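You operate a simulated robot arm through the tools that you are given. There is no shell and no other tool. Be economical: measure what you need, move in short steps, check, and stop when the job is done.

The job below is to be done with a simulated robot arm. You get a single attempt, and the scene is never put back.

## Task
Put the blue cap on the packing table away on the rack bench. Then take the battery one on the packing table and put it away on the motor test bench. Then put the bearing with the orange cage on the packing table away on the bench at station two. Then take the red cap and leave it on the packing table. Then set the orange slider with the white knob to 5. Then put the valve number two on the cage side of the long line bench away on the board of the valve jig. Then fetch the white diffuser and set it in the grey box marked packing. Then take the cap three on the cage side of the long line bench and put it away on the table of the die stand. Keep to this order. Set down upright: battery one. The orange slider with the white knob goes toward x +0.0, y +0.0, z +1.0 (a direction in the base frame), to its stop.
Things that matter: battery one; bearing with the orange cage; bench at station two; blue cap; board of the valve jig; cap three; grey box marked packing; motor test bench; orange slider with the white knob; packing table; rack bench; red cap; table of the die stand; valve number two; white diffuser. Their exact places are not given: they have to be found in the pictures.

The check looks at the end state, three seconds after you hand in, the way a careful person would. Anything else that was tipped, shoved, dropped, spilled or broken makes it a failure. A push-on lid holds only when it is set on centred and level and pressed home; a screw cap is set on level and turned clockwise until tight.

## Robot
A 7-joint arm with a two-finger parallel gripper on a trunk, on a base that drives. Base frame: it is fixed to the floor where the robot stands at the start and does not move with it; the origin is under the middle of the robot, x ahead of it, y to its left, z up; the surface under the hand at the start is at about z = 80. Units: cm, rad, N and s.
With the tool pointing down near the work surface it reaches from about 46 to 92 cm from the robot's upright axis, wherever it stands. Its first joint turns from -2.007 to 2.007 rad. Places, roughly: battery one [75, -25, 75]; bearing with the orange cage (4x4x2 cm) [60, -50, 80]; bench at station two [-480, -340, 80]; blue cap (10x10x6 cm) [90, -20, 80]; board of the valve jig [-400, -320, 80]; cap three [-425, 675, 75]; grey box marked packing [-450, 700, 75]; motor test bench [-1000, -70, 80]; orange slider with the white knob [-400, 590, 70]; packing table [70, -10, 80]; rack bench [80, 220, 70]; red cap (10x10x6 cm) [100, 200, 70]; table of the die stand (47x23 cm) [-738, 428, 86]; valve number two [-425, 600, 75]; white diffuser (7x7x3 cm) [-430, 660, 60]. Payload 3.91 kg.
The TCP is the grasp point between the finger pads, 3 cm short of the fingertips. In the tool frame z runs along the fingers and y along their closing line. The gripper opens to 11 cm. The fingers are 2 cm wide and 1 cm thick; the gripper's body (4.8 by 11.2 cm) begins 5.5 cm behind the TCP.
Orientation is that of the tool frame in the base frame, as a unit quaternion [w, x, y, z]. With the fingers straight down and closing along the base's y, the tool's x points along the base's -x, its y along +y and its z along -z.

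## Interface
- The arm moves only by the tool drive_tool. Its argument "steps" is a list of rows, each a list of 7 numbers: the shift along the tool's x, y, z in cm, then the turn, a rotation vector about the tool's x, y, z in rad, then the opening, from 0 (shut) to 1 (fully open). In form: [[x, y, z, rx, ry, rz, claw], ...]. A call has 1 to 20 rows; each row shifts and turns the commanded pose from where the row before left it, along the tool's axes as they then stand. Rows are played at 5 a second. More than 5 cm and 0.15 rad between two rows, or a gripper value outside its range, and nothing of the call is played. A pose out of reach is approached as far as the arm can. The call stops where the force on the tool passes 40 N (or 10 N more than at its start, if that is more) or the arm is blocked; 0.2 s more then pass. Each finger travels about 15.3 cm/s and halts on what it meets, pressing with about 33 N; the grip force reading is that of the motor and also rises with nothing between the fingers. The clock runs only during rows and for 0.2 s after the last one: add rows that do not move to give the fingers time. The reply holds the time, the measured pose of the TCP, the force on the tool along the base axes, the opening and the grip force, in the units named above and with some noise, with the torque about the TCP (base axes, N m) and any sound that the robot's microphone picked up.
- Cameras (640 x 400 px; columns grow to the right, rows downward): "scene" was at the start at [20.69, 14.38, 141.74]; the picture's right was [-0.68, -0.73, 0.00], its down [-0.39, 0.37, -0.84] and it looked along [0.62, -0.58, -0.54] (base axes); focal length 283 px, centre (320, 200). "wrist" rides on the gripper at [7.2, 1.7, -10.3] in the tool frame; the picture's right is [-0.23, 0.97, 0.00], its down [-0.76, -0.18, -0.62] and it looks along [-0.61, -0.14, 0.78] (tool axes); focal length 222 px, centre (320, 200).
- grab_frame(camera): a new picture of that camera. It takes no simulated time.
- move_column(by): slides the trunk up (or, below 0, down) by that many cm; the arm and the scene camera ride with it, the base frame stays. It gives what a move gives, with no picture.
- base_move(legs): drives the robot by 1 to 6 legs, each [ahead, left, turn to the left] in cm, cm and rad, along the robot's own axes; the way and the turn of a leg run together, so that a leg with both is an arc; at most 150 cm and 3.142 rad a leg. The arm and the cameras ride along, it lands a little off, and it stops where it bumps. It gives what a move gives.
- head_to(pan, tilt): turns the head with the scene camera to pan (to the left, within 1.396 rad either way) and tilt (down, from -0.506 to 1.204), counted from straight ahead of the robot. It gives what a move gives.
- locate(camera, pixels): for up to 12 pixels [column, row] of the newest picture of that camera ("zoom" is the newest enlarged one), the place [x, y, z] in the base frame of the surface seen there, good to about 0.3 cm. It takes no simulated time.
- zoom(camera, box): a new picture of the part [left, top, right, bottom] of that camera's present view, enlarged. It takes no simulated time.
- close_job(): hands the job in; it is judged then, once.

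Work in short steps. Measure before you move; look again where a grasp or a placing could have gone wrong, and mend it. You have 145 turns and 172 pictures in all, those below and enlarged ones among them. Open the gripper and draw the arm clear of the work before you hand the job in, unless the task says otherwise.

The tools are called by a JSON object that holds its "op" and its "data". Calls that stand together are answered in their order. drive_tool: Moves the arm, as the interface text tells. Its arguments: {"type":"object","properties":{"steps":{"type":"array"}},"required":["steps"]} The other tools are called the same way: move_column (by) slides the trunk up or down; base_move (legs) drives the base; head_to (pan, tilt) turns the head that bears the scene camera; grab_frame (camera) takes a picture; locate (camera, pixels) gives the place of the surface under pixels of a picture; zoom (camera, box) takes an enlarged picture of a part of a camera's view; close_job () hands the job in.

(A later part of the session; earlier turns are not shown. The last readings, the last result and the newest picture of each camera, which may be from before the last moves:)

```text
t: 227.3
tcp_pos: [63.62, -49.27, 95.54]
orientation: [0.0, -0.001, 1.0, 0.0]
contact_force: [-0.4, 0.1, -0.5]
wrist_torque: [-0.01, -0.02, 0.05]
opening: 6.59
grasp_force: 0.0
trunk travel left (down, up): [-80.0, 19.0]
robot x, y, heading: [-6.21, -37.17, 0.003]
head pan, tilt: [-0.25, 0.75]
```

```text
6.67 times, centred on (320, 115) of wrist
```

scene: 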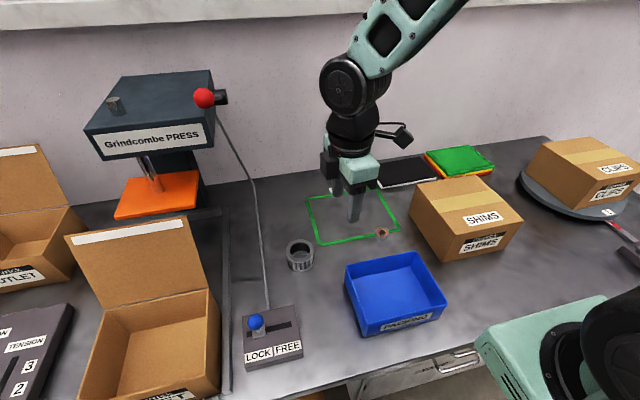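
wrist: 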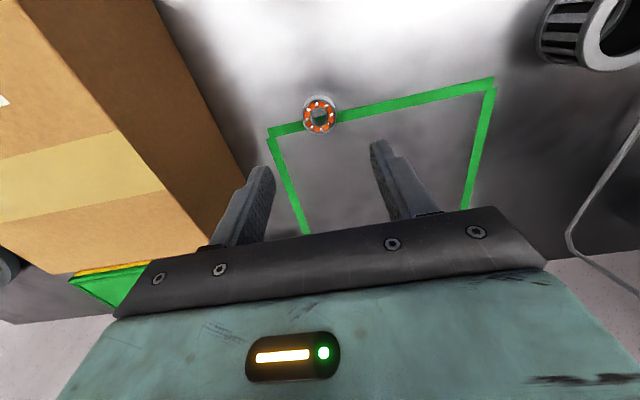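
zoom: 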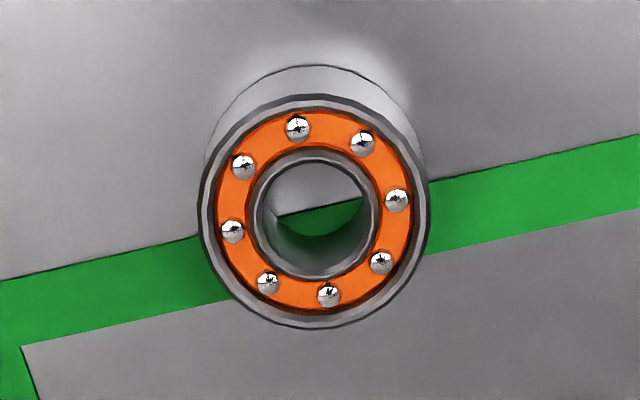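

Bearing centre (64.2,-49.3), top z≈81.7. I descend to tips 0.4 cm above the table and grip.

{"op": "drive_tool", "data": {"steps": [[-0.55, 0, 3, 0, 0, 0, 0.6], [0, 0, 4, 0, 0, 0, 0.6], [0, 0, 3, 0, 0, 0, 0.6], [0, 0, 1.5, 0, 0, 0, 0.6], [0, 0, 0.6, 0, 0, 0, 0.6], [0, 0, 0, 0, 0, 0, 0.6], [0, 0, 0, 0, 0, 0, 0], [0, 0, 0, 0, 0, 0, 0], [0, 0, 0, 0, 0, 0, 0]]}}

{"op": "drive_tool", "data": {"steps": [[0, 0, -1, 0, 0, 0, 0], [0, 0, -2, 0, 0, 0, 0], [0, 0, -4, 0, 0, 0, 0], [0, 0, -4, 0, 0, 0, 0], [0, 0, -4, 0, 0, 0, 0], [0, 0, -4, 0, 0, 0, 0], [0, 0, -4, 0, 0, 0, 0], [4, 0, 0, 0, 0, 0, 0], [4, 0, 0, 0, 0, 0, 0]]}}

{"op": "grab_frame", "data": {"camera": "wrist"}}

{"op": "grab_frame", "data": {"camera": "scene"}}

```text
t: 229.3
tcp_pos: [64.18, -49.04, 83.75]
orientation: [0.001, -0.001, 1.0, 0.0]
contact_force: [1.5, 0.3, 0.9]
wrist_torque: [0.05, -0.03, 0.0]
opening: 3.71
grasp_force: 33.1
trunk travel left (down, up): [-80.0, 19.0]
robot x, y, heading: [-6.33, -36.97, -0.002]
head pan, tilt: [-0.25, 0.75]
```

```text
t: 231.3
tcp_pos: [56.18, -49.39, 106.73]
orientation: [0.0, 0.0, 1.0, 0.0]
contact_force: [0.5, -0.2, -0.8]
wrist_torque: [-0.03, 0.04, 0.01]
opening: 3.66
grasp_force: 33.1
trunk travel left (down, up): [-80.0, 19.0]
robot x, y, heading: [-6.38, -36.65, 0.005]
head pan, tilt: [-0.25, 0.75]
```

```text
107 pictures are left
```

wrist: 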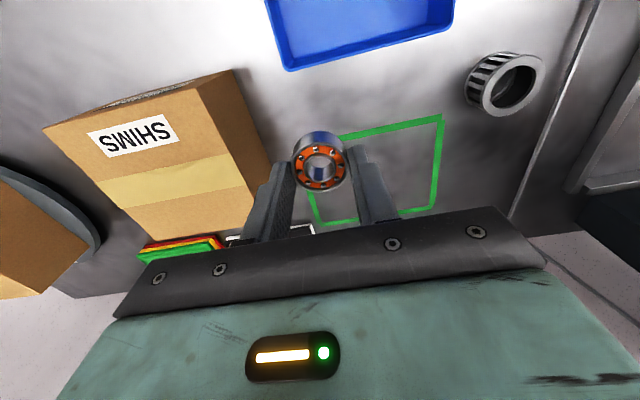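

```text
106 pictures are left
```

scene: 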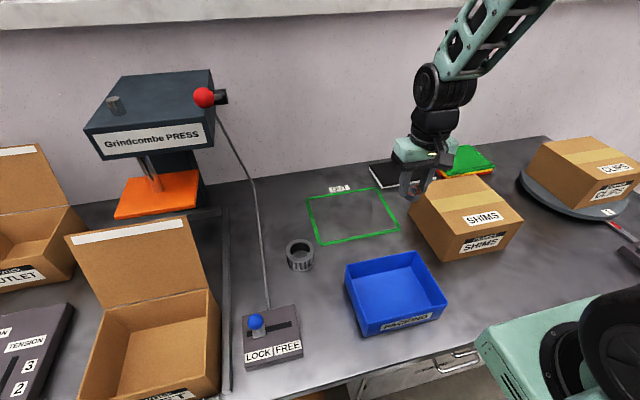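

The bearing is held (bottom 3.7 cm below TCP). I back off, turn to face -y, and go sideways toward station two.

{"op": "base_move", "data": {"legs": [[-90, 0, 0], [0, 0, -1.571], [0, -130, 0], [0, -130, 0], [0, -115, 0], [110, 0, 0]]}}

{"op": "head_to", "data": {"pan": 0.0, "tilt": 0.4}}

{"op": "grab_frame", "data": {"camera": "scene"}}

```text
t: 262.9
tcp_pos: [-481.15, -217.4, 106.73]
orientation: [0.0, 0.702, 0.713, 0.0]
contact_force: [-1.5, -0.1, -1.1]
wrist_torque: [-0.03, 0.0, -0.01]
opening: 3.66
grasp_force: 33.0
trunk travel left (down, up): [-80.0, 19.0]
robot x, y, heading: [-469.58, -154.79, -1.552]
head pan, tilt: [-0.25, 0.75]
```

```text
t: 263.7
tcp_pos: [-481.23, -217.28, 106.75]
orientation: [0.001, 0.701, 0.713, 0.0]
contact_force: [0.1, -0.3, -1.2]
wrist_torque: [-0.03, 0.02, 0.0]
opening: 3.66
grasp_force: 32.9
trunk travel left (down, up): [-80.0, 19.0]
robot x, y, heading: [-469.18, -154.9, -1.558]
head pan, tilt: [0.0, 0.4]
```

```text
105 pictures are left
```

scene: 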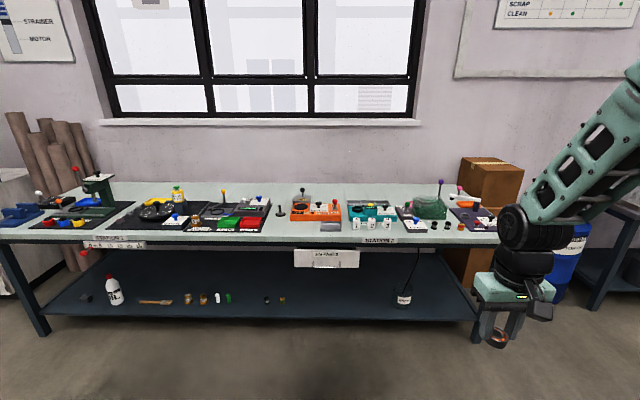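

One long bench with station labels at (117,240) and (388,240). I enlarge both halves.

{"op": "zoom", "data": {"camera": "scene", "box": [270, 160, 510, 290]}}

{"op": "zoom", "data": {"camera": "scene", "box": [0, 160, 290, 290]}}

{"op": "locate", "data": {"camera": "scene", "pixels": [[388, 241], [117, 240], [320, 195], [300, 195], [370, 192], [280, 200], [385, 228], [400, 196], [490, 235], [330, 238], [470, 195], [350, 187]]}}

```text
2.67 times, centred on (390, 225) of scene
```

zoom: 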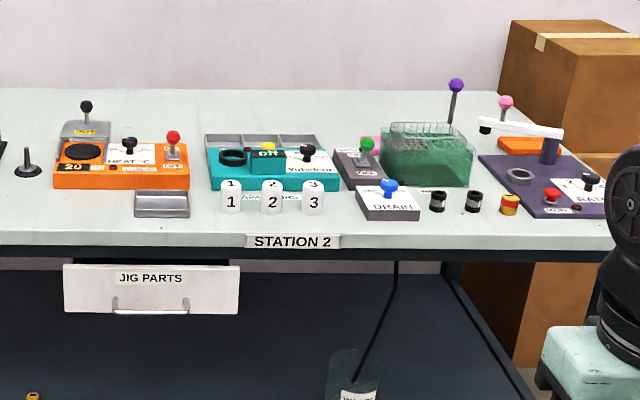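

```text
2.21 times, centred on (145, 225) of scene
```

zoom: 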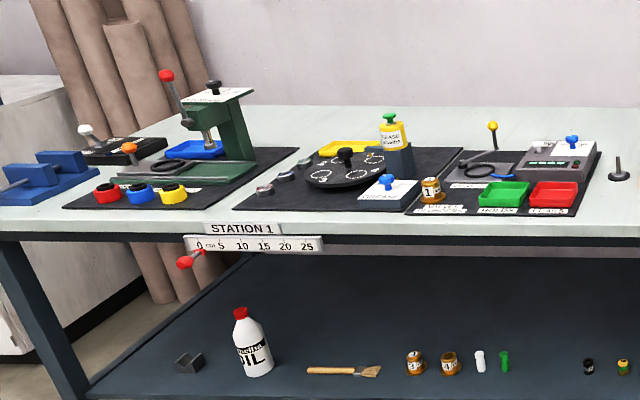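

```text
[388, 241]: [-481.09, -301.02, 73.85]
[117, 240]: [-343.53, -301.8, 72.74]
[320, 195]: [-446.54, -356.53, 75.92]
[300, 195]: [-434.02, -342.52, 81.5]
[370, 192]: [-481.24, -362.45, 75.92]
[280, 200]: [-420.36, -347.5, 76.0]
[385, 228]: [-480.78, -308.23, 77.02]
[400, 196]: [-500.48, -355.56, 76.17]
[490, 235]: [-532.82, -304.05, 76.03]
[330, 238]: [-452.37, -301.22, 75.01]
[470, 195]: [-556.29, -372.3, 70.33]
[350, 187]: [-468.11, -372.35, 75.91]
```

Bench top is z≈76; behind the orange and cyan devices a band y≈-350…-372 is free. I drive up and look from above.

{"op": "base_move", "data": {"legs": [[112, -4, -0.015]]}}

{"op": "head_to", "data": {"pan": -0.1, "tilt": 0.75}}

{"op": "grab_frame", "data": {"camera": "scene"}}

{"op": "grab_frame", "data": {"camera": "wrist"}}

```text
t: 269.4
tcp_pos: [-485.11, -329.51, 106.76]
orientation: [0.0, 0.707, 0.707, 0.0]
contact_force: [0.3, -0.4, -1.3]
wrist_torque: [-0.01, 0.0, 0.03]
opening: 3.63
grasp_force: 32.5
trunk travel left (down, up): [-80.0, 19.0]
robot x, y, heading: [-472.69, -267.16, -1.571]
head pan, tilt: [0.0, 0.4]
```

```text
t: 270.3
tcp_pos: [-485.11, -329.46, 106.76]
orientation: [0.0, 0.706, 0.708, 0.0]
contact_force: [-0.2, 0.1, -1.3]
wrist_torque: [0.01, 0.0, -0.03]
opening: 3.68
grasp_force: 33.0
trunk travel left (down, up): [-80.0, 19.0]
robot x, y, heading: [-473.11, -266.77, -1.568]
head pan, tilt: [-0.099, 0.75]
```

```text
102 pictures are left
```

scene: 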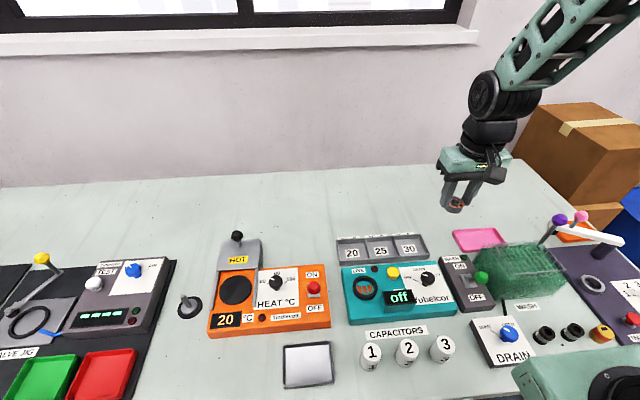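

```text
101 pictures are left
```

wrist: 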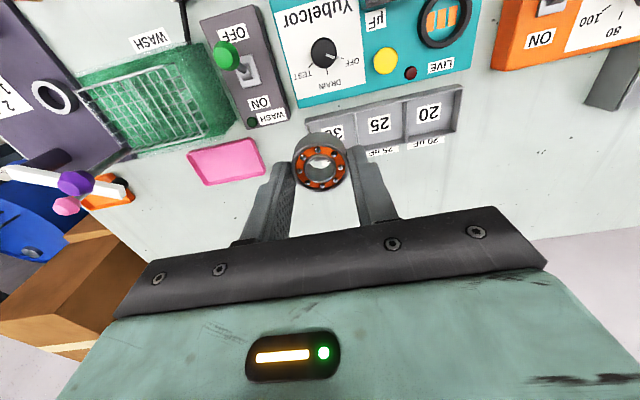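

A wide free band lies behind the devices. I measure a spot there.

{"op": "locate", "data": {"camera": "scene", "pixels": [[380, 215], [400, 205], [340, 237], [425, 234], [470, 235], [300, 210]]}}

```text
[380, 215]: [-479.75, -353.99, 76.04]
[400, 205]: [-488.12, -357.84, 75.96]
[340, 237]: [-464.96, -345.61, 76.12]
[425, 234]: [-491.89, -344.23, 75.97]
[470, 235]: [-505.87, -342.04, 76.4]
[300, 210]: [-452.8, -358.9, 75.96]
```

I go to (-482,-353) and down to 2 cm above contact.

{"op": "drive_tool", "data": {"steps": [[-4, 0.5, 0, 0, 0, 0, 0], [-4, 0.5, 0, 0, 0, 0, 0], [-4, 0.5, 0, 0, 0, 0, 0], [-4, 0.5, 0, 0, 0, 0, 0], [-4, 0.5, 0, 0, 0, 0, 0], [-3.5, 0.6, 0, 0, 0, 0, 0], [0, 0, 4, 0, 0, 0, 0], [0, 0, 4, 0, 0, 0, 0], [0, 0, 4, 0, 0, 0, 0], [0, 0, 4, 0, 0, 0, 0], [0, 0, 4, 0, 0, 0, 0], [0, 0, 3, 0, 0, 0, 0], [0, 0, 1.8, 0, 0, 0, 0], [0, 0, 0, 0, 0, 0, 0]]}}

{"op": "grab_frame", "data": {"camera": "wrist"}}

```text
t: 273.3
tcp_pos: [-482.08, -353.13, 81.97]
orientation: [0.001, 0.707, 0.707, -0.001]
contact_force: [0.1, -0.4, -0.5]
wrist_torque: [-0.01, 0.02, -0.01]
opening: 3.66
grasp_force: 32.8
trunk travel left (down, up): [-80.0, 19.0]
robot x, y, heading: [-472.68, -266.97, -1.567]
head pan, tilt: [-0.099, 0.75]
```

```text
100 pictures are left
```

wrist: 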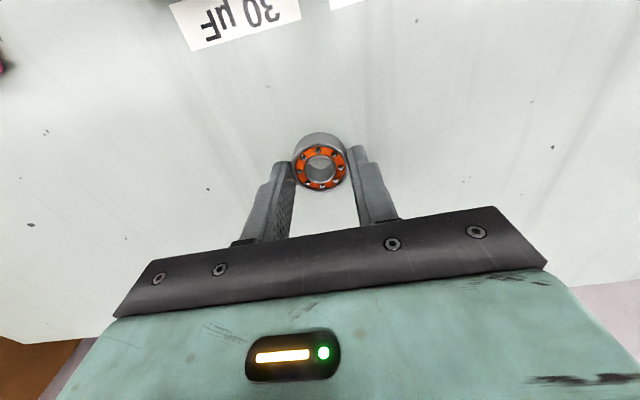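

Clear under the bearing. I lower to contact.

{"op": "drive_tool", "data": {"steps": [[0, 0, 1.5, 0, 0, 0, 0], [0, 0, 0.4, 0, 0, 0, 0], [0, 0, 0.2, 0, 0, 0, 0], [0, 0, 0.15, 0, 0, 0, 0], [0, 0, 0.1, 0, 0, 0, 0], [0, 0, 0, 0, 0, 0, 0]]}}

```text
t: 274.7
tcp_pos: [-482.1, -353.07, 79.84]
orientation: [0.001, 0.707, 0.708, 0.0]
contact_force: [-0.1, 6.4, 19.8]
wrist_torque: [0.37, -0.08, 0.09]
opening: 3.67
grasp_force: 32.8
trunk travel left (down, up): [-80.0, 19.0]
robot x, y, heading: [-472.83, -266.88, -1.57]
head pan, tilt: [-0.099, 0.75]
```

Contact. I release, rise, draw the arm back, and check.

{"op": "drive_tool", "data": {"steps": [[0, 0, -0.1, 0, 0, 0, 0.55], [0, 0, 0, 0, 0, 0, 0.55], [0, 0, -3, 0, 0, 0, 0.55], [0, 0, -4.5, 0, 0, 0, 0.55], [0, 0, -4.5, 0, 0, 0, 0.55], [0, 0, -4.5, 0, 0, 0, 0.55], [0, 0, -4.5, 0, 0, 0, 0.55], [0, 0, -4.5, 0, 0, 0, 0.55], [4, 0, 0, 0, 0, 0, 0.55], [4, 0, 0, 0, 0, 0, 0.55], [4, 0, 0, 0, 0, 0, 0.55], [4, 0, 0, 0, 0, 0, 0.55], [4, 0, 0, 0, 0, 0, 0.55], [4, 0, 0, 0, 0, 0, 0.55], [0, 0, 0, 0, 0, 0, 0.55]]}}

{"op": "grab_frame", "data": {"camera": "scene"}}

{"op": "head_to", "data": {"pan": 0.9, "tilt": 0.65}}

{"op": "grab_frame", "data": {"camera": "scene"}}

```text
t: 277.9
tcp_pos: [-482.35, -328.85, 105.42]
orientation: [0.001, 0.706, 0.708, -0.001]
contact_force: [0.4, 0.0, -0.1]
wrist_torque: [0.02, -0.01, 0.01]
opening: 6.03
grasp_force: 0.0
trunk travel left (down, up): [-80.0, 19.0]
robot x, y, heading: [-472.6, -267.18, -1.566]
head pan, tilt: [-0.099, 0.75]
```

```text
99 pictures are left
```

scene: 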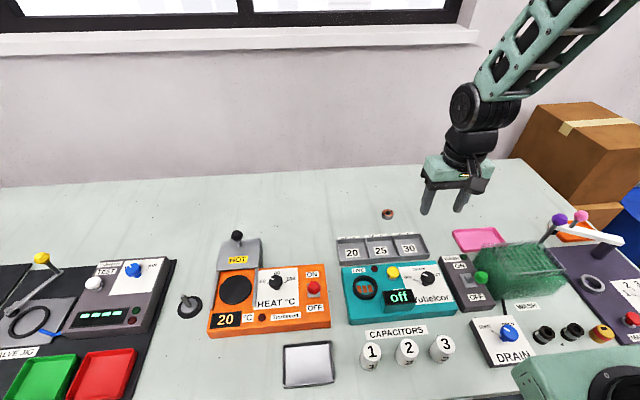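

```text
t: 279.1
tcp_pos: [-482.39, -328.89, 105.37]
orientation: [0.0, 0.706, 0.708, 0.001]
contact_force: [0.6, 0.1, -0.1]
wrist_torque: [-0.02, 0.0, -0.01]
opening: 6.03
grasp_force: 0.0
trunk travel left (down, up): [-80.0, 19.0]
robot x, y, heading: [-472.5, -266.71, -1.57]
head pan, tilt: [0.901, 0.649]
```

```text
98 pictures are left
```

scene: 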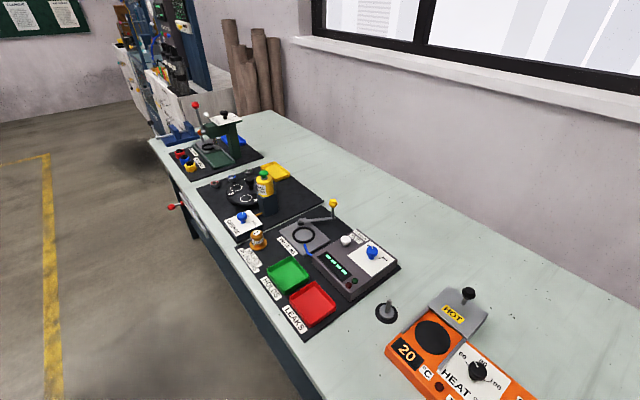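

Bearing is on the station two bench. While here I enlarge and measure the valve jig board for later.

{"op": "zoom", "data": {"camera": "scene", "box": [200, 180, 420, 340]}}

{"op": "locate", "data": {"camera": "zoom", "pixels": [[140, 210], [170, 175], [220, 130], [300, 160], [100, 190], [140, 240], [250, 180], [290, 330], [250, 260], [440, 160], [200, 240], [350, 300]]}}

```text
2.50 times, centred on (310, 260) of scene
```

zoom: 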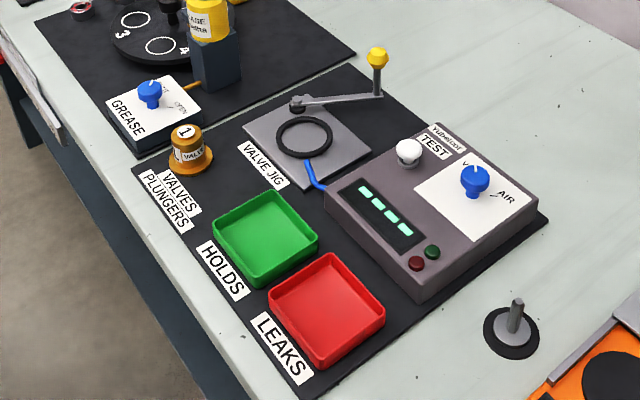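

```text
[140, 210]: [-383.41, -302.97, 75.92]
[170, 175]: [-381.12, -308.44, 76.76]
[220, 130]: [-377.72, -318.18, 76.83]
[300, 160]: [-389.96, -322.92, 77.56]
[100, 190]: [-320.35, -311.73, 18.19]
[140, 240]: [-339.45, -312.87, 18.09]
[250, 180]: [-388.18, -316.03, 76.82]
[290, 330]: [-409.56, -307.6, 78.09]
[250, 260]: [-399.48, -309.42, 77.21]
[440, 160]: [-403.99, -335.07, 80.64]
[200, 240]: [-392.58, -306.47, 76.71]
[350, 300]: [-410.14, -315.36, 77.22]
```

Board surface z≈76.7; a free place is near (-378,-318) beside valve 1. Now I drive to the rack bench for the red cap.

{"op": "base_move", "data": {"legs": [[-110, 0, 0], [0, 0, 1.57], [135, 0, 0], [135, 0, 0], [110, 0, 0], [0, 130, 0]]}}

{"op": "base_move", "data": {"legs": [[0, 130, 0], [0, 113, 0]]}}

{"op": "head_to", "data": {"pan": 0.0, "tilt": 0.55}}

{"op": "grab_frame", "data": {"camera": "scene"}}

```text
t: 312.6
tcp_pos: [-33.12, -36.37, 105.41]
orientation: [0.001, 0.0, 1.0, 0.0]
contact_force: [-0.6, 0.6, -0.2]
wrist_torque: [-0.02, 0.03, -0.03]
opening: 6.06
grasp_force: 0.0
trunk travel left (down, up): [-80.0, 19.0]
robot x, y, heading: [-94.77, -26.86, 0.006]
head pan, tilt: [0.901, 0.649]
```

```text
t: 318.1
tcp_pos: [-32.15, 79.21, 105.47]
orientation: [0.002, -0.042, 0.999, 0.0]
contact_force: [0.2, 0.2, -0.4]
wrist_torque: [-0.01, 0.01, -0.02]
opening: 6.07
grasp_force: 0.1
trunk travel left (down, up): [-80.0, 19.0]
robot x, y, heading: [-94.37, 83.41, 0.079]
head pan, tilt: [0.901, 0.649]
stopped in leg 1: the robot was blocked; the commanded pose is now the measured one
```

```text
t: 319.3
tcp_pos: [-32.1, 79.11, 105.33]
orientation: [0.0, -0.042, 0.999, 0.0]
contact_force: [-0.6, 0.2, -0.3]
wrist_torque: [0.03, -0.03, 0.02]
opening: 6.06
grasp_force: 0.0
trunk travel left (down, up): [-80.0, 19.0]
robot x, y, heading: [-94.47, 83.62, 0.085]
head pan, tilt: [0.0, 0.55]
```

```text
96 pictures are left
```

scene: 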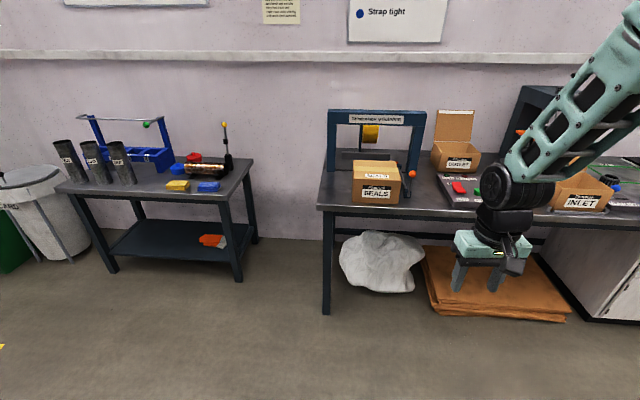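

Blocked by something on the left or behind, with a small yaw. I look left.

{"op": "head_to", "data": {"pan": 1.39, "tilt": 0.8}}

{"op": "grab_frame", "data": {"camera": "scene"}}

```text
t: 320.8
tcp_pos: [-32.26, 79.01, 105.34]
orientation: [0.0, -0.042, 0.999, 0.001]
contact_force: [-0.7, -0.7, -1.4]
wrist_torque: [-0.01, 0.01, 0.0]
opening: 6.05
grasp_force: 0.2
trunk travel left (down, up): [-80.0, 19.0]
robot x, y, heading: [-94.68, 83.42, 0.088]
head pan, tilt: [1.389, 0.799]
```

```text
95 pictures are left
```

scene: 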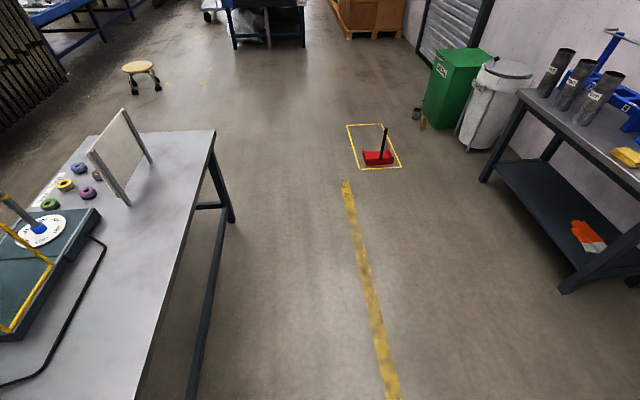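

The rear left of the base touched a table's end. I step right, go ahead 28, straighten, and pass it on its front side.

{"op": "base_move", "data": {"legs": [[0, -10, 0], [32, 0, -0.085], [0, 130, 0]]}}

{"op": "grab_frame", "data": {"camera": "scene"}}

```text
t: 329.7
tcp_pos: [-1.03, 192.56, 105.37]
orientation: [0.001, -0.007, 1.0, 0.0]
contact_force: [0.7, -0.4, -0.5]
wrist_torque: [0.0, -0.01, -0.02]
opening: 6.05
grasp_force: 0.0
trunk travel left (down, up): [-80.0, 19.0]
robot x, y, heading: [-63.46, 201.5, 0.015]
head pan, tilt: [1.389, 0.799]
```

```text
94 pictures are left
```

scene: 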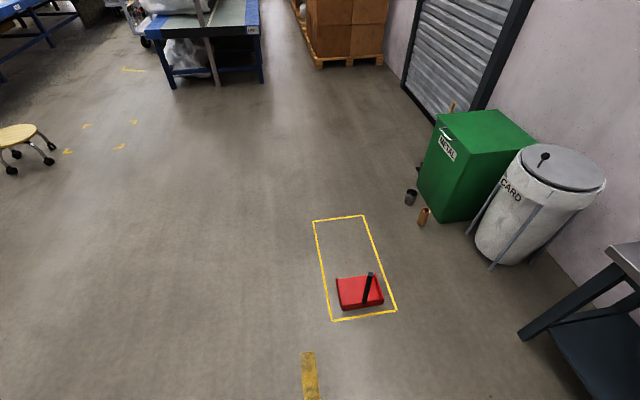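

I prepare the hand here: turn to close along x, lean toward -y as for the blue cap, and shift it 10 cm right.

{"op": "drive_tool", "data": {"steps": [[0, -2, 0, 0, 0, -0.1428, 0.5], [0, -2, 0, 0, 0, -0.1428, 0.5], [0, -2, 0, 0, 0, -0.1428, 0.5], [0, 0, 0, 0, 0, -0.1428, 0.5], [0, 0, 0, 0, 0, -0.1428, 0.5], [0, 0, 0, 0, 0, -0.1428, 0.5], [0, 0, 0, 0, 0, -0.1428, 0.5], [0, 0, 0, 0, 0, -0.1428, 0.5], [0, 0, 0, 0, 0, -0.1428, 0.5], [0, 0, 0, 0, 0, -0.1428, 0.5], [0, 0, 0, 0, 0, -0.1428, 0.5], [2.5, 0, -1.5, 0, -0.125, 0, 0.5], [2.5, 0, -1.5, 0, -0.125, 0, 0.5], [0, 0, 0, 0, 0, 0, 0.5]]}}

{"op": "base_move", "data": {"legs": [[73, 13, -0.015]]}}

{"op": "head_to", "data": {"pan": -0.1, "tilt": 0.7}}

{"op": "grab_frame", "data": {"camera": "scene"}}

{"op": "grab_frame", "data": {"camera": "wrist"}}

```text
t: 332.7
tcp_pos: [-0.11, 181.29, 108.29]
orientation: [-0.088, 0.707, -0.696, -0.088]
contact_force: [0.5, -0.1, -0.8]
wrist_torque: [0.0, -0.01, -0.01]
opening: 5.51
grasp_force: 0.0
trunk travel left (down, up): [-80.0, 19.0]
robot x, y, heading: [-62.75, 201.55, 0.015]
head pan, tilt: [1.389, 0.799]
```

```text
t: 336.8
tcp_pos: [73.96, 192.96, 108.15]
orientation: [0.088, -0.698, 0.706, 0.087]
contact_force: [0.5, 0.3, 0.3]
wrist_torque: [-0.01, 0.02, 0.02]
opening: 5.51
grasp_force: 0.0
trunk travel left (down, up): [-80.0, 19.0]
robot x, y, heading: [11.92, 214.02, -0.013]
head pan, tilt: [1.389, 0.799]
```

```text
t: 338.4
tcp_pos: [74.17, 192.86, 108.19]
orientation: [0.088, -0.698, 0.706, 0.087]
contact_force: [0.1, -0.3, 0.1]
wrist_torque: [0.0, -0.01, 0.0]
opening: 5.51
grasp_force: 0.0
trunk travel left (down, up): [-80.0, 19.0]
robot x, y, heading: [11.66, 214.04, -0.013]
head pan, tilt: [-0.099, 0.7]
```

```text
93 pictures are left
```

scene: 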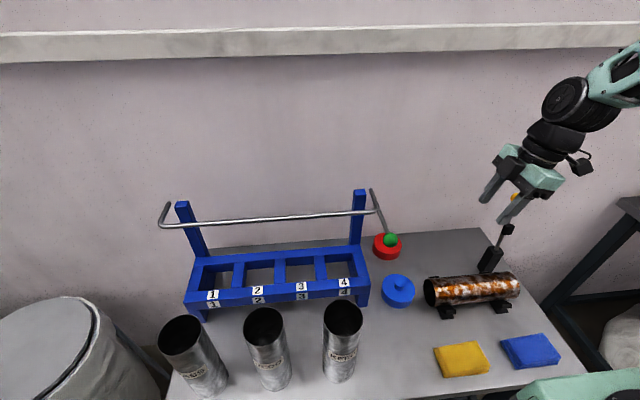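

```text
92 pictures are left
```

wrist: 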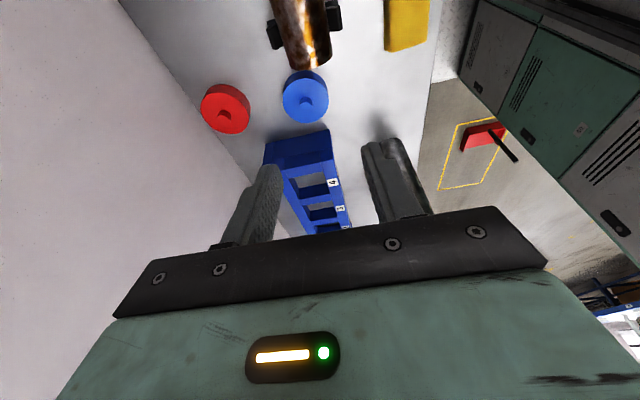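

I locate the red cap's knob and rim.

{"op": "zoom", "data": {"camera": "wrist", "box": [190, 70, 270, 145]}}

{"op": "locate", "data": {"camera": "wrist", "pixels": [[229, 108], [227, 114], [203, 105], [249, 107], [235, 88], [225, 130]]}}

```text
5.33 times, centred on (230, 108) of wrist
```

zoom: 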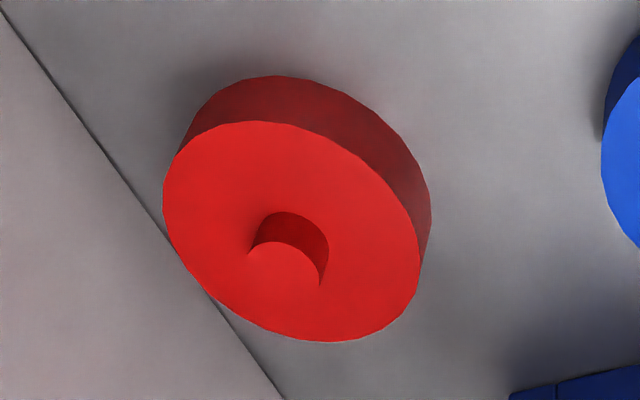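

```text
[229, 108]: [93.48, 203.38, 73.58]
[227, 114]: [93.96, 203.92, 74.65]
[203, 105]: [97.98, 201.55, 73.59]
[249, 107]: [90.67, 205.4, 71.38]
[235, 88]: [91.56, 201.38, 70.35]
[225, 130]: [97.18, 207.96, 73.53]
```

{"op": "locate", "data": {"camera": "zoom", "pixels": [[170, 190], [413, 265], [260, 128], [330, 336], [285, 262], [270, 280], [305, 275], [285, 248]]}}

```text
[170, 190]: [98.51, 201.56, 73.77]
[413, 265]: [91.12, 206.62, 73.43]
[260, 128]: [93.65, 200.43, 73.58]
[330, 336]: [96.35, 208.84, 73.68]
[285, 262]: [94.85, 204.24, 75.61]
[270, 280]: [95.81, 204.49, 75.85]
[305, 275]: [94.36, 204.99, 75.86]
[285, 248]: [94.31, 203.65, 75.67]
```

Knob centre ≈(95.0,204.4). I move above it at z≈90.

{"op": "drive_tool", "data": {"steps": [[-1.06, -3.47, 3.4, 0, 0, 0, 0.5], [-1.06, -3.47, 3.4, 0, 0, 0, 0.5], [-1.06, -3.47, 3.4, 0, 0, 0, 0.5], [-1.06, -3.47, 3.4, 0, 0, 0, 0.5], [-1.06, -3.47, 3.4, 0, 0, 0, 0.5], [-1.06, -3.47, 3.4, 0, 0, 0, 0.5], [0, 0, 0, 0, 0, 0, 0.5]]}}

{"op": "grab_frame", "data": {"camera": "scene"}}

{"op": "grab_frame", "data": {"camera": "wrist"}}

```text
t: 340.0
tcp_pos: [95.15, 203.92, 89.76]
orientation: [0.088, -0.698, 0.705, 0.088]
contact_force: [-0.8, -0.1, -0.1]
wrist_torque: [-0.02, -0.02, 0.01]
opening: 5.48
grasp_force: 0.1
trunk travel left (down, up): [-80.0, 19.0]
robot x, y, heading: [11.96, 214.53, -0.008]
head pan, tilt: [-0.099, 0.7]
```

```text
90 pictures are left
```

scene: 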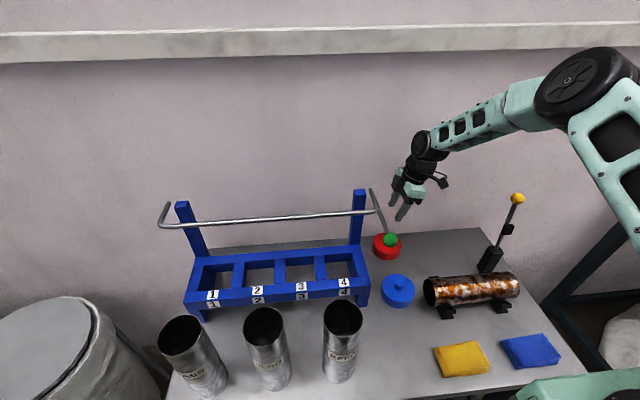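

```text
89 pictures are left
```

wrist: 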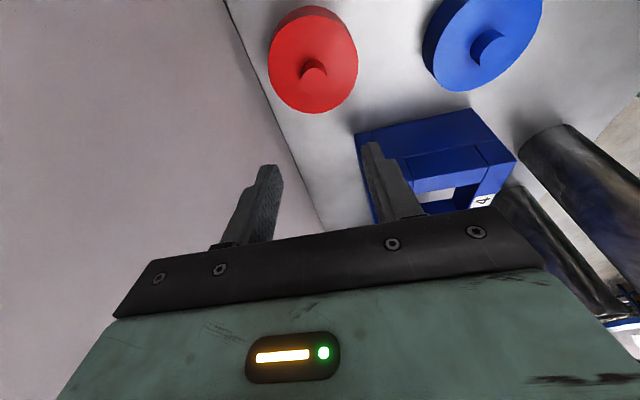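

{"op": "locate", "data": {"camera": "wrist", "pixels": [[313, 72], [306, 72], [320, 72], [271, 60], [356, 60], [300, 8], [330, 111]]}}

```text
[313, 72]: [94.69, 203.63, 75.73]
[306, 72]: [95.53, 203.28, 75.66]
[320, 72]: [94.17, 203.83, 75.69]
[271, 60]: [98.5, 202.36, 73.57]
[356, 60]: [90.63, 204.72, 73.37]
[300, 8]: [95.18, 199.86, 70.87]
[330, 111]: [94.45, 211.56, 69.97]
```

Centre x≈94.75. I descend 12.8 cm and grip.

{"op": "drive_tool", "data": {"steps": [[0.79, 0.1, 3.11, 0, 0, 0, 0.5], [0.79, 0.1, 3.11, 0, 0, 0, 0.5], [0.79, 0.1, 3.11, 0, 0, 0, 0.5], [0.4, 0.1, 1.56, 0, 0, 0, 0.5], [0.4, 0, 1.56, 0, 0, 0, 0.5], [0, 0, 0, 0, 0, 0, 0.5], [0, 0, 0, 0, 0, 0, 0], [0, 0, 0, 0, 0, 0, 0], [0, 0, 0, 0, 0, 0, 0], [0, 0, 0, 0, 0, 0, 0]]}}

{"op": "grab_frame", "data": {"camera": "wrist"}}

```text
t: 342.2
tcp_pos: [94.65, 203.9, 77.04]
orientation: [0.088, -0.698, 0.706, 0.088]
contact_force: [0.6, 0.5, 0.2]
wrist_torque: [0.0, -0.01, 0.03]
opening: 2.32
grasp_force: 33.0
trunk travel left (down, up): [-80.0, 19.0]
robot x, y, heading: [11.92, 214.37, -0.013]
head pan, tilt: [-0.099, 0.7]
```

```text
88 pictures are left
```

wrist: 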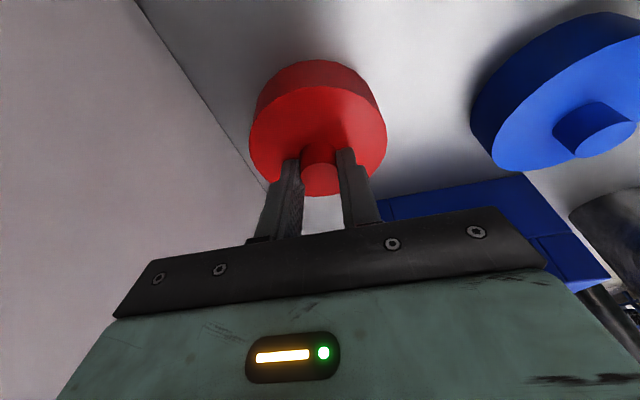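

Gripped at 2.3 cm. I lift straight, retrace the approach, and back away.

{"op": "drive_tool", "data": {"steps": [[-0.37, 0, -1.45, 0, 0, 0, 0], [-0.86, 0, -3.4, 0, 0, 0, 0], [-0.86, 0, -3.4, 0, 0, 0, 0], [-0.86, 0, -3.4, 0, 0, 0, 0], [-0.3, 0, -1.2, 0, 0, 0, 0], [1.06, 3.47, -3.4, 0, 0, 0, 0], [1.06, 3.47, -3.4, 0, 0, 0, 0], [1.06, 3.47, -3.4, 0, 0, 0, 0], [1.06, 3.47, -3.4, 0, 0, 0, 0], [1.06, 3.47, -3.4, 0, 0, 0, 0], [1.06, 3.47, -3.4, 0, 0, 0, 0], [0, 0, 0, 0, 0, 0, 0]]}}

{"op": "base_move", "data": {"legs": [[-78, 0, 0.013], [0, -125, 0], [0, -125, 0], [50, 0, 0]]}}

{"op": "head_to", "data": {"pan": -0.2, "tilt": 0.65}}

{"op": "grab_frame", "data": {"camera": "scene"}}

```text
t: 344.8
tcp_pos: [73.49, 193.11, 108.68]
orientation: [0.089, -0.697, 0.706, 0.087]
contact_force: [-0.4, -0.1, -0.4]
wrist_torque: [-0.01, 0.01, -0.02]
opening: 2.33
grasp_force: 32.7
trunk travel left (down, up): [-80.0, 19.0]
robot x, y, heading: [11.85, 214.71, -0.014]
head pan, tilt: [-0.099, 0.7]
```

```text
t: 363.2
tcp_pos: [51.44, -51.97, 108.71]
orientation: [-0.086, 0.712, -0.691, -0.09]
contact_force: [-0.3, 0.9, 0.4]
wrist_torque: [0.03, -0.01, -0.02]
opening: 2.35
grasp_force: 33.3
trunk travel left (down, up): [-80.0, 19.0]
robot x, y, heading: [-11.04, -33.23, 0.029]
head pan, tilt: [-0.099, 0.7]
```

```text
t: 363.9
tcp_pos: [51.42, -51.94, 108.69]
orientation: [-0.088, 0.712, -0.691, -0.089]
contact_force: [-0.1, 0.2, -0.5]
wrist_torque: [0.0, 0.0, 0.01]
opening: 2.34
grasp_force: 32.9
trunk travel left (down, up): [-80.0, 19.0]
robot x, y, heading: [-11.29, -32.88, 0.027]
head pan, tilt: [-0.201, 0.649]
```

```text
87 pictures are left
```

scene: 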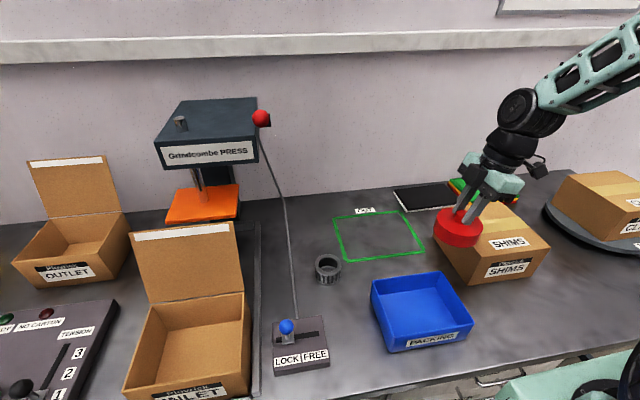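

The OUT square is empty; I'll set the red cap at about (74,-41). First over it, then down to 1.5 cm above contact.

{"op": "drive_tool", "data": {"steps": [[-1.577, -3.82, 0.413, 0, 0, 0, 0], [-1.577, -3.82, 0.413, 0, 0, 0, 0], [-1.577, -3.82, 0.413, 0, 0, 0, 0], [-1.577, -3.82, 0.413, 0, 0, 0, 0], [-1.577, -3.82, 0.413, 0, 0, 0, 0], [-1.577, -3.82, 0.413, 0, 0, 0, 0], [1, 0, 3.91, 0, 0, 0, 0], [1, 0, 3.91, 0, 0, 0, 0], [1, 0, 3.91, 0, 0, 0, 0], [1, 0, 3.91, 0, 0, 0, 0], [1, 0, 3.91, 0, 0, 0, 0], [0, 0, 0, 0, 0, 0, 0]]}}

{"op": "grab_frame", "data": {"camera": "scene"}}

```text
t: 366.5
tcp_pos: [74.21, -41.6, 88.54]
orientation: [-0.087, 0.712, -0.691, -0.089]
contact_force: [-0.2, -0.9, -0.3]
wrist_torque: [0.01, 0.01, 0.04]
opening: 2.35
grasp_force: 32.8
trunk travel left (down, up): [-80.0, 19.0]
robot x, y, heading: [-10.81, -32.85, 0.03]
head pan, tilt: [-0.201, 0.649]
```

```text
86 pictures are left
```

scene: 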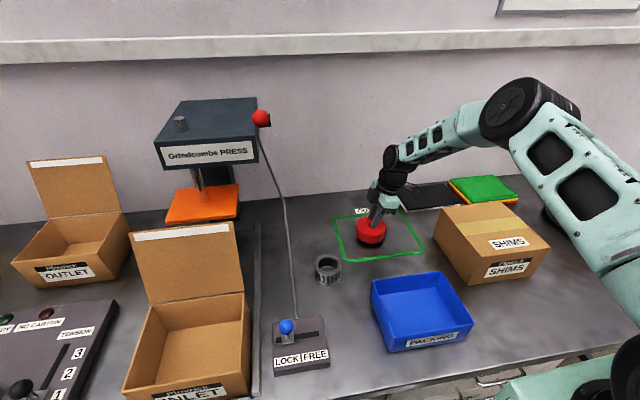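

Well placed over free table. I lower to contact near z≈87.

{"op": "drive_tool", "data": {"steps": [[0.25, 0, 0.97, 0, 0, 0, 0], [0.075, 0, 0.29, 0, 0, 0, 0], [0.05, 0, 0.19, 0, 0, 0, 0], [0.037, 0, 0.145, 0, 0, 0, 0], [0.025, 0, 0.1, 0, 0, 0, 0], [0, 0, 0, 0, 0, 0, 0]]}}

```text
t: 367.9
tcp_pos: [74.11, -41.52, 86.98]
orientation: [-0.087, 0.712, -0.691, -0.089]
contact_force: [-4.0, -2.2, 21.7]
wrist_torque: [-0.13, 0.21, 0.02]
opening: 2.36
grasp_force: 33.1
trunk travel left (down, up): [-80.0, 19.0]
robot x, y, heading: [-11.3, -32.82, 0.029]
head pan, tilt: [-0.201, 0.649]
```

Contact. I release, rise 20 cm, take off the lean, draw in, and check.

{"op": "drive_tool", "data": {"steps": [[0, 0, -0.07, 0, 0, 0, 0.5], [0, 0, 0, 0, 0, 0, 0.5], [-0.5, 0, -1.94, 0, 0, 0, 0.5], [-1, 0, -3.91, 0, 0, 0, 0.5], [-1, 0, -3.91, 0, 0, 0, 0.5], [-1, 0, -3.91, 0, 0, 0, 0.5], [-1, 0, -3.91, 0, 0, 0, 0.5], [-0.8, 0, -3, 0, 0.125, 0, 0.5], [0, 0, 0, 0, 0.125, 0, 0.5], [0, 4, 0, 0, 0, 0, 0.5], [0, 4, 0, 0, 0, 0, 0.5], [0, 4, 0, 0, 0, 0, 0.5], [0, 0, 0, 0, 0, 0, 0.5]]}}

{"op": "grab_frame", "data": {"camera": "scene"}}

```text
t: 370.7
tcp_pos: [62.29, -41.71, 107.88]
orientation: [0.001, 0.717, -0.697, 0.0]
contact_force: [0.5, 0.3, 0.1]
wrist_torque: [0.05, 0.01, 0.01]
opening: 5.51
grasp_force: 0.0
trunk travel left (down, up): [-80.0, 19.0]
robot x, y, heading: [-10.88, -32.97, 0.029]
head pan, tilt: [-0.201, 0.649]
```

```text
85 pictures are left
```

scene: 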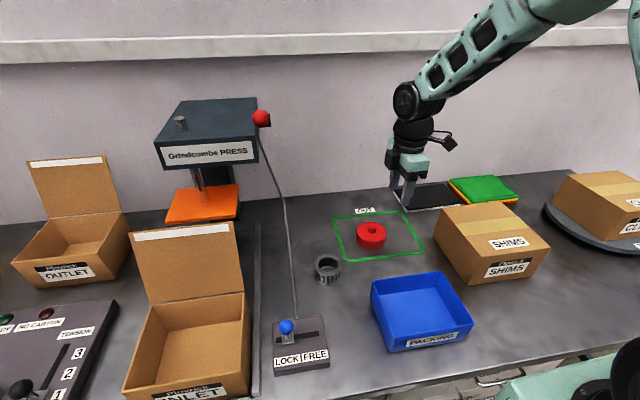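

Red cap done. Next the long line bench (around (-425,600)). I back off, go along y to (-63,200), turn to face +y and look.

{"op": "base_move", "data": {"legs": [[-52, 0, -0.029], [0, 120, 0], [0, 115, 0], [0, 0, 1.571]]}}

{"op": "head_to", "data": {"pan": 0.5, "tilt": 0.25}}

{"op": "grab_frame", "data": {"camera": "scene"}}

```text
t: 388.7
tcp_pos: [-50.57, 276.01, 108.03]
orientation: [-0.001, 1.0, -0.001, 0.0]
contact_force: [0.4, -0.5, -0.7]
wrist_torque: [0.05, -0.02, 0.02]
opening: 5.49
grasp_force: 0.0
trunk travel left (down, up): [-80.0, 19.0]
robot x, y, heading: [-61.83, 202.66, 1.565]
head pan, tilt: [-0.201, 0.649]
```

```text
t: 389.8
tcp_pos: [-50.46, 276.08, 107.85]
orientation: [0.0, 1.0, -0.002, 0.0]
contact_force: [0.4, 0.5, 0.5]
wrist_torque: [-0.01, -0.02, 0.01]
opening: 5.47
grasp_force: 0.0
trunk travel left (down, up): [-80.0, 19.0]
robot x, y, heading: [-61.75, 202.59, 1.575]
head pan, tilt: [0.499, 0.25]
```

```text
84 pictures are left
```

scene: 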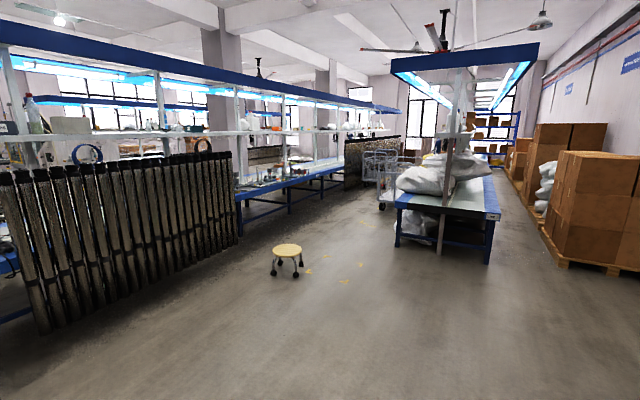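

The long line bench stretches along the left, with an aisle. I measure its parts and the stool.

{"op": "zoom", "data": {"camera": "scene", "box": [180, 120, 420, 260]}}

{"op": "locate", "data": {"camera": "scene", "pixels": [[245, 185], [300, 175], [340, 163], [220, 240], [20, 300], [288, 250], [400, 210], [490, 215], [385, 200], [160, 280], [345, 190], [400, 245]]}}

```text
2.67 times, centred on (300, 190) of scene
```

zoom: 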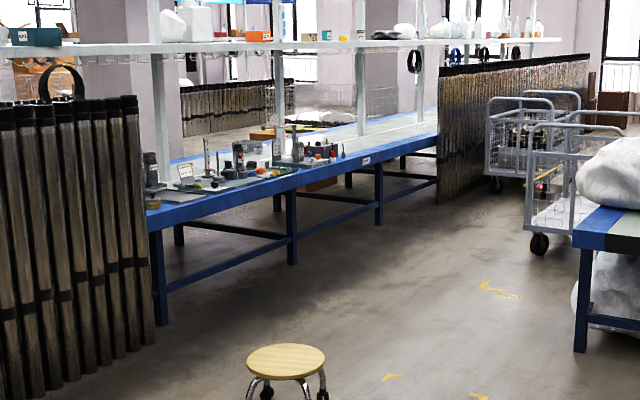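

```text
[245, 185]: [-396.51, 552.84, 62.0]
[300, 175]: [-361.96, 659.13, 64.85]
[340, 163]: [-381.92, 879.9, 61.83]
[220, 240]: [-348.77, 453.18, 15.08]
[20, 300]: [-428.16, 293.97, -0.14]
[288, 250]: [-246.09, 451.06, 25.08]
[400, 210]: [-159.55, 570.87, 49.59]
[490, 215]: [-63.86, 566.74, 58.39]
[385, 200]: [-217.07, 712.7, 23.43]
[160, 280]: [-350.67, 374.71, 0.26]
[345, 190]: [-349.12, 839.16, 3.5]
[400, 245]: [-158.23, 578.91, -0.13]
```

There's a red thing on the floor ahead and a stool in the aisle; I measure both before driving on.

{"op": "head_to", "data": {"pan": 0.2, "tilt": 0.6}}

{"op": "grab_frame", "data": {"camera": "scene"}}

{"op": "head_to", "data": {"pan": 1.3, "tilt": 0.5}}

{"op": "grab_frame", "data": {"camera": "scene"}}

```text
t: 390.6
tcp_pos: [-50.48, 276.09, 108.0]
orientation: [0.0, 1.0, -0.001, 0.0]
contact_force: [-0.3, 0.1, 0.1]
wrist_torque: [-0.01, 0.01, 0.02]
opening: 5.51
grasp_force: 0.0
trunk travel left (down, up): [-80.0, 19.0]
robot x, y, heading: [-61.77, 202.65, 1.571]
head pan, tilt: [0.201, 0.6]
```

```text
82 pictures are left
```

scene: 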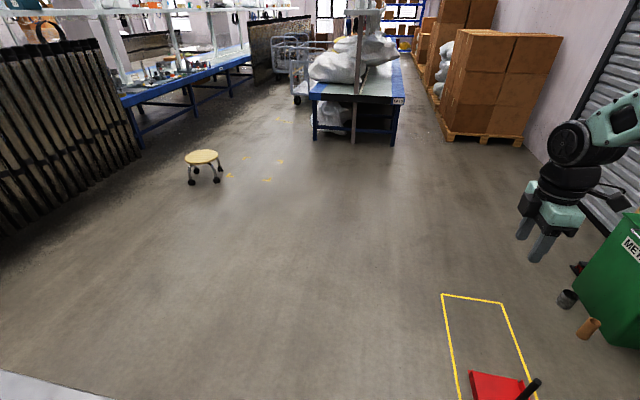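

```text
t: 391.9
tcp_pos: [-50.64, 276.05, 107.94]
orientation: [0.0, 1.0, -0.002, 0.0]
contact_force: [1.0, -0.9, -0.2]
wrist_torque: [0.01, -0.01, -0.02]
opening: 5.5
grasp_force: 0.1
trunk travel left (down, up): [-80.0, 19.0]
robot x, y, heading: [-61.56, 202.49, 1.566]
head pan, tilt: [1.3, 0.499]
```

```text
81 pictures are left
```

scene: 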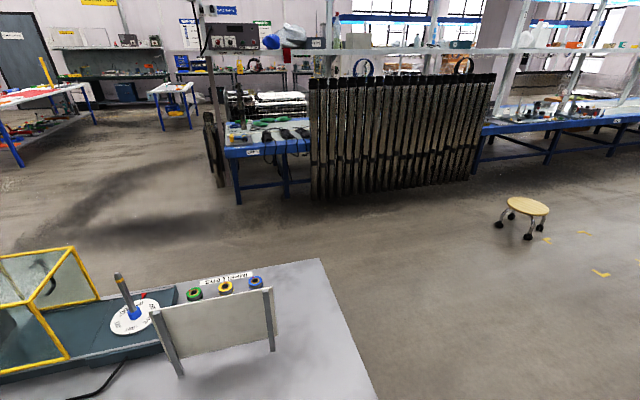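

{"op": "locate", "data": {"camera": "scene", "pixels": [[320, 262], [375, 395], [240, 200], [528, 205], [528, 238], [545, 226], [499, 226], [475, 178], [320, 195], [400, 190]]}}

```text
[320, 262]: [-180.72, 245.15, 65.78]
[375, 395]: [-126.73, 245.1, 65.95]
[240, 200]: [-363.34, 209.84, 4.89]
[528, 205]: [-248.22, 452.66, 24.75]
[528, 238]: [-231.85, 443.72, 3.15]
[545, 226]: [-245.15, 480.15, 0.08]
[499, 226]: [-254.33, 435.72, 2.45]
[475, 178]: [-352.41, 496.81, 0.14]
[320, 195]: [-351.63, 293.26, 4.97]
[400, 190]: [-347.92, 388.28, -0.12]
```

Stool at (-248,453), table end at y=245, rods rack front x≈-349. I drive along x≈-308 past the stool to y≈560 and then turn to face the bench.

{"op": "base_move", "data": {"legs": [[130, 12, 0], [0, 117, 0], [0, 117, 0]]}}

{"op": "head_to", "data": {"pan": -0.1, "tilt": 0.55}}

{"op": "grab_frame", "data": {"camera": "scene"}}

```text
t: 409.7
tcp_pos: [-298.43, 407.98, 107.87]
orientation: [0.0, 1.0, -0.001, 0.0]
contact_force: [0.3, -0.3, 0.6]
wrist_torque: [0.03, 0.05, 0.0]
opening: 5.48
grasp_force: 0.1
trunk travel left (down, up): [-80.0, 19.0]
robot x, y, heading: [-309.5, 335.02, 1.572]
head pan, tilt: [1.3, 0.499]
```

```text
t: 411.2
tcp_pos: [-298.36, 407.87, 108.01]
orientation: [0.0, 1.0, -0.001, 0.0]
contact_force: [-0.7, -0.3, 0.2]
wrist_torque: [0.01, 0.01, 0.04]
opening: 5.49
grasp_force: 0.1
trunk travel left (down, up): [-80.0, 19.0]
robot x, y, heading: [-309.59, 334.69, 1.57]
head pan, tilt: [-0.099, 0.55]
```

```text
80 pictures are left
```

scene: 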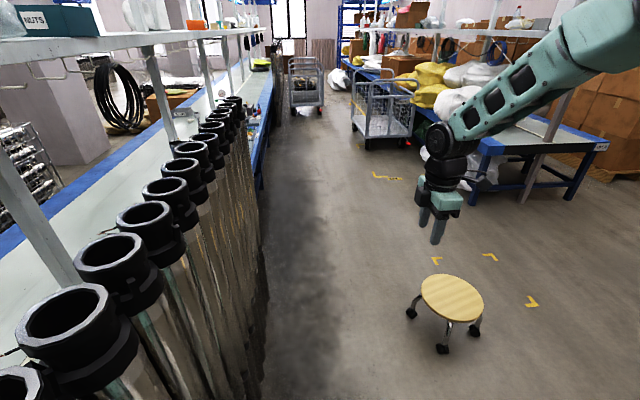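

The aisle past the stool is free. I drive ahead, shift a little right, and turn to face the bench.

{"op": "base_move", "data": {"legs": [[110, 0, 0], [115, 0, 0], [0, -15, 0], [0, 0, 1.571]]}}

{"op": "head_to", "data": {"pan": -0.35, "tilt": 0.5}}

{"op": "grab_frame", "data": {"camera": "scene"}}

```text
t: 427.2
tcp_pos: [-366.77, 572.39, 107.93]
orientation: [0.0, 0.71, 0.704, 0.0]
contact_force: [0.3, -0.2, 0.2]
wrist_torque: [0.03, -0.02, -0.01]
opening: 5.5
grasp_force: 0.1
trunk travel left (down, up): [-80.0, 19.0]
robot x, y, heading: [-293.58, 561.2, 3.133]
head pan, tilt: [-0.099, 0.55]
```

```text
t: 427.9
tcp_pos: [-366.76, 572.56, 107.87]
orientation: [-0.001, 0.71, 0.705, 0.0]
contact_force: [1.2, 1.2, 0.9]
wrist_torque: [0.02, 0.01, -0.02]
opening: 5.5
grasp_force: 0.1
trunk travel left (down, up): [-80.0, 19.0]
robot x, y, heading: [-293.26, 561.09, 3.138]
head pan, tilt: [-0.351, 0.499]
```

```text
79 pictures are left
```

scene: 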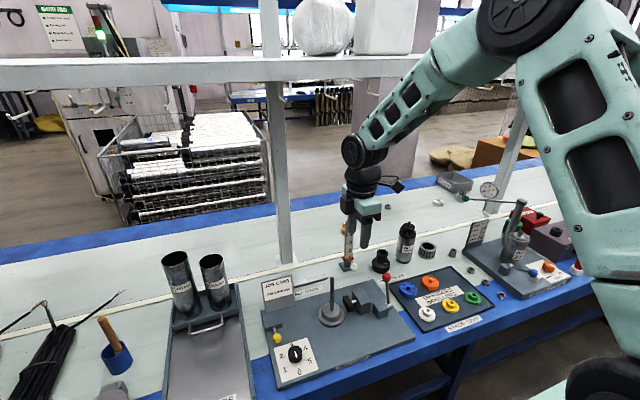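

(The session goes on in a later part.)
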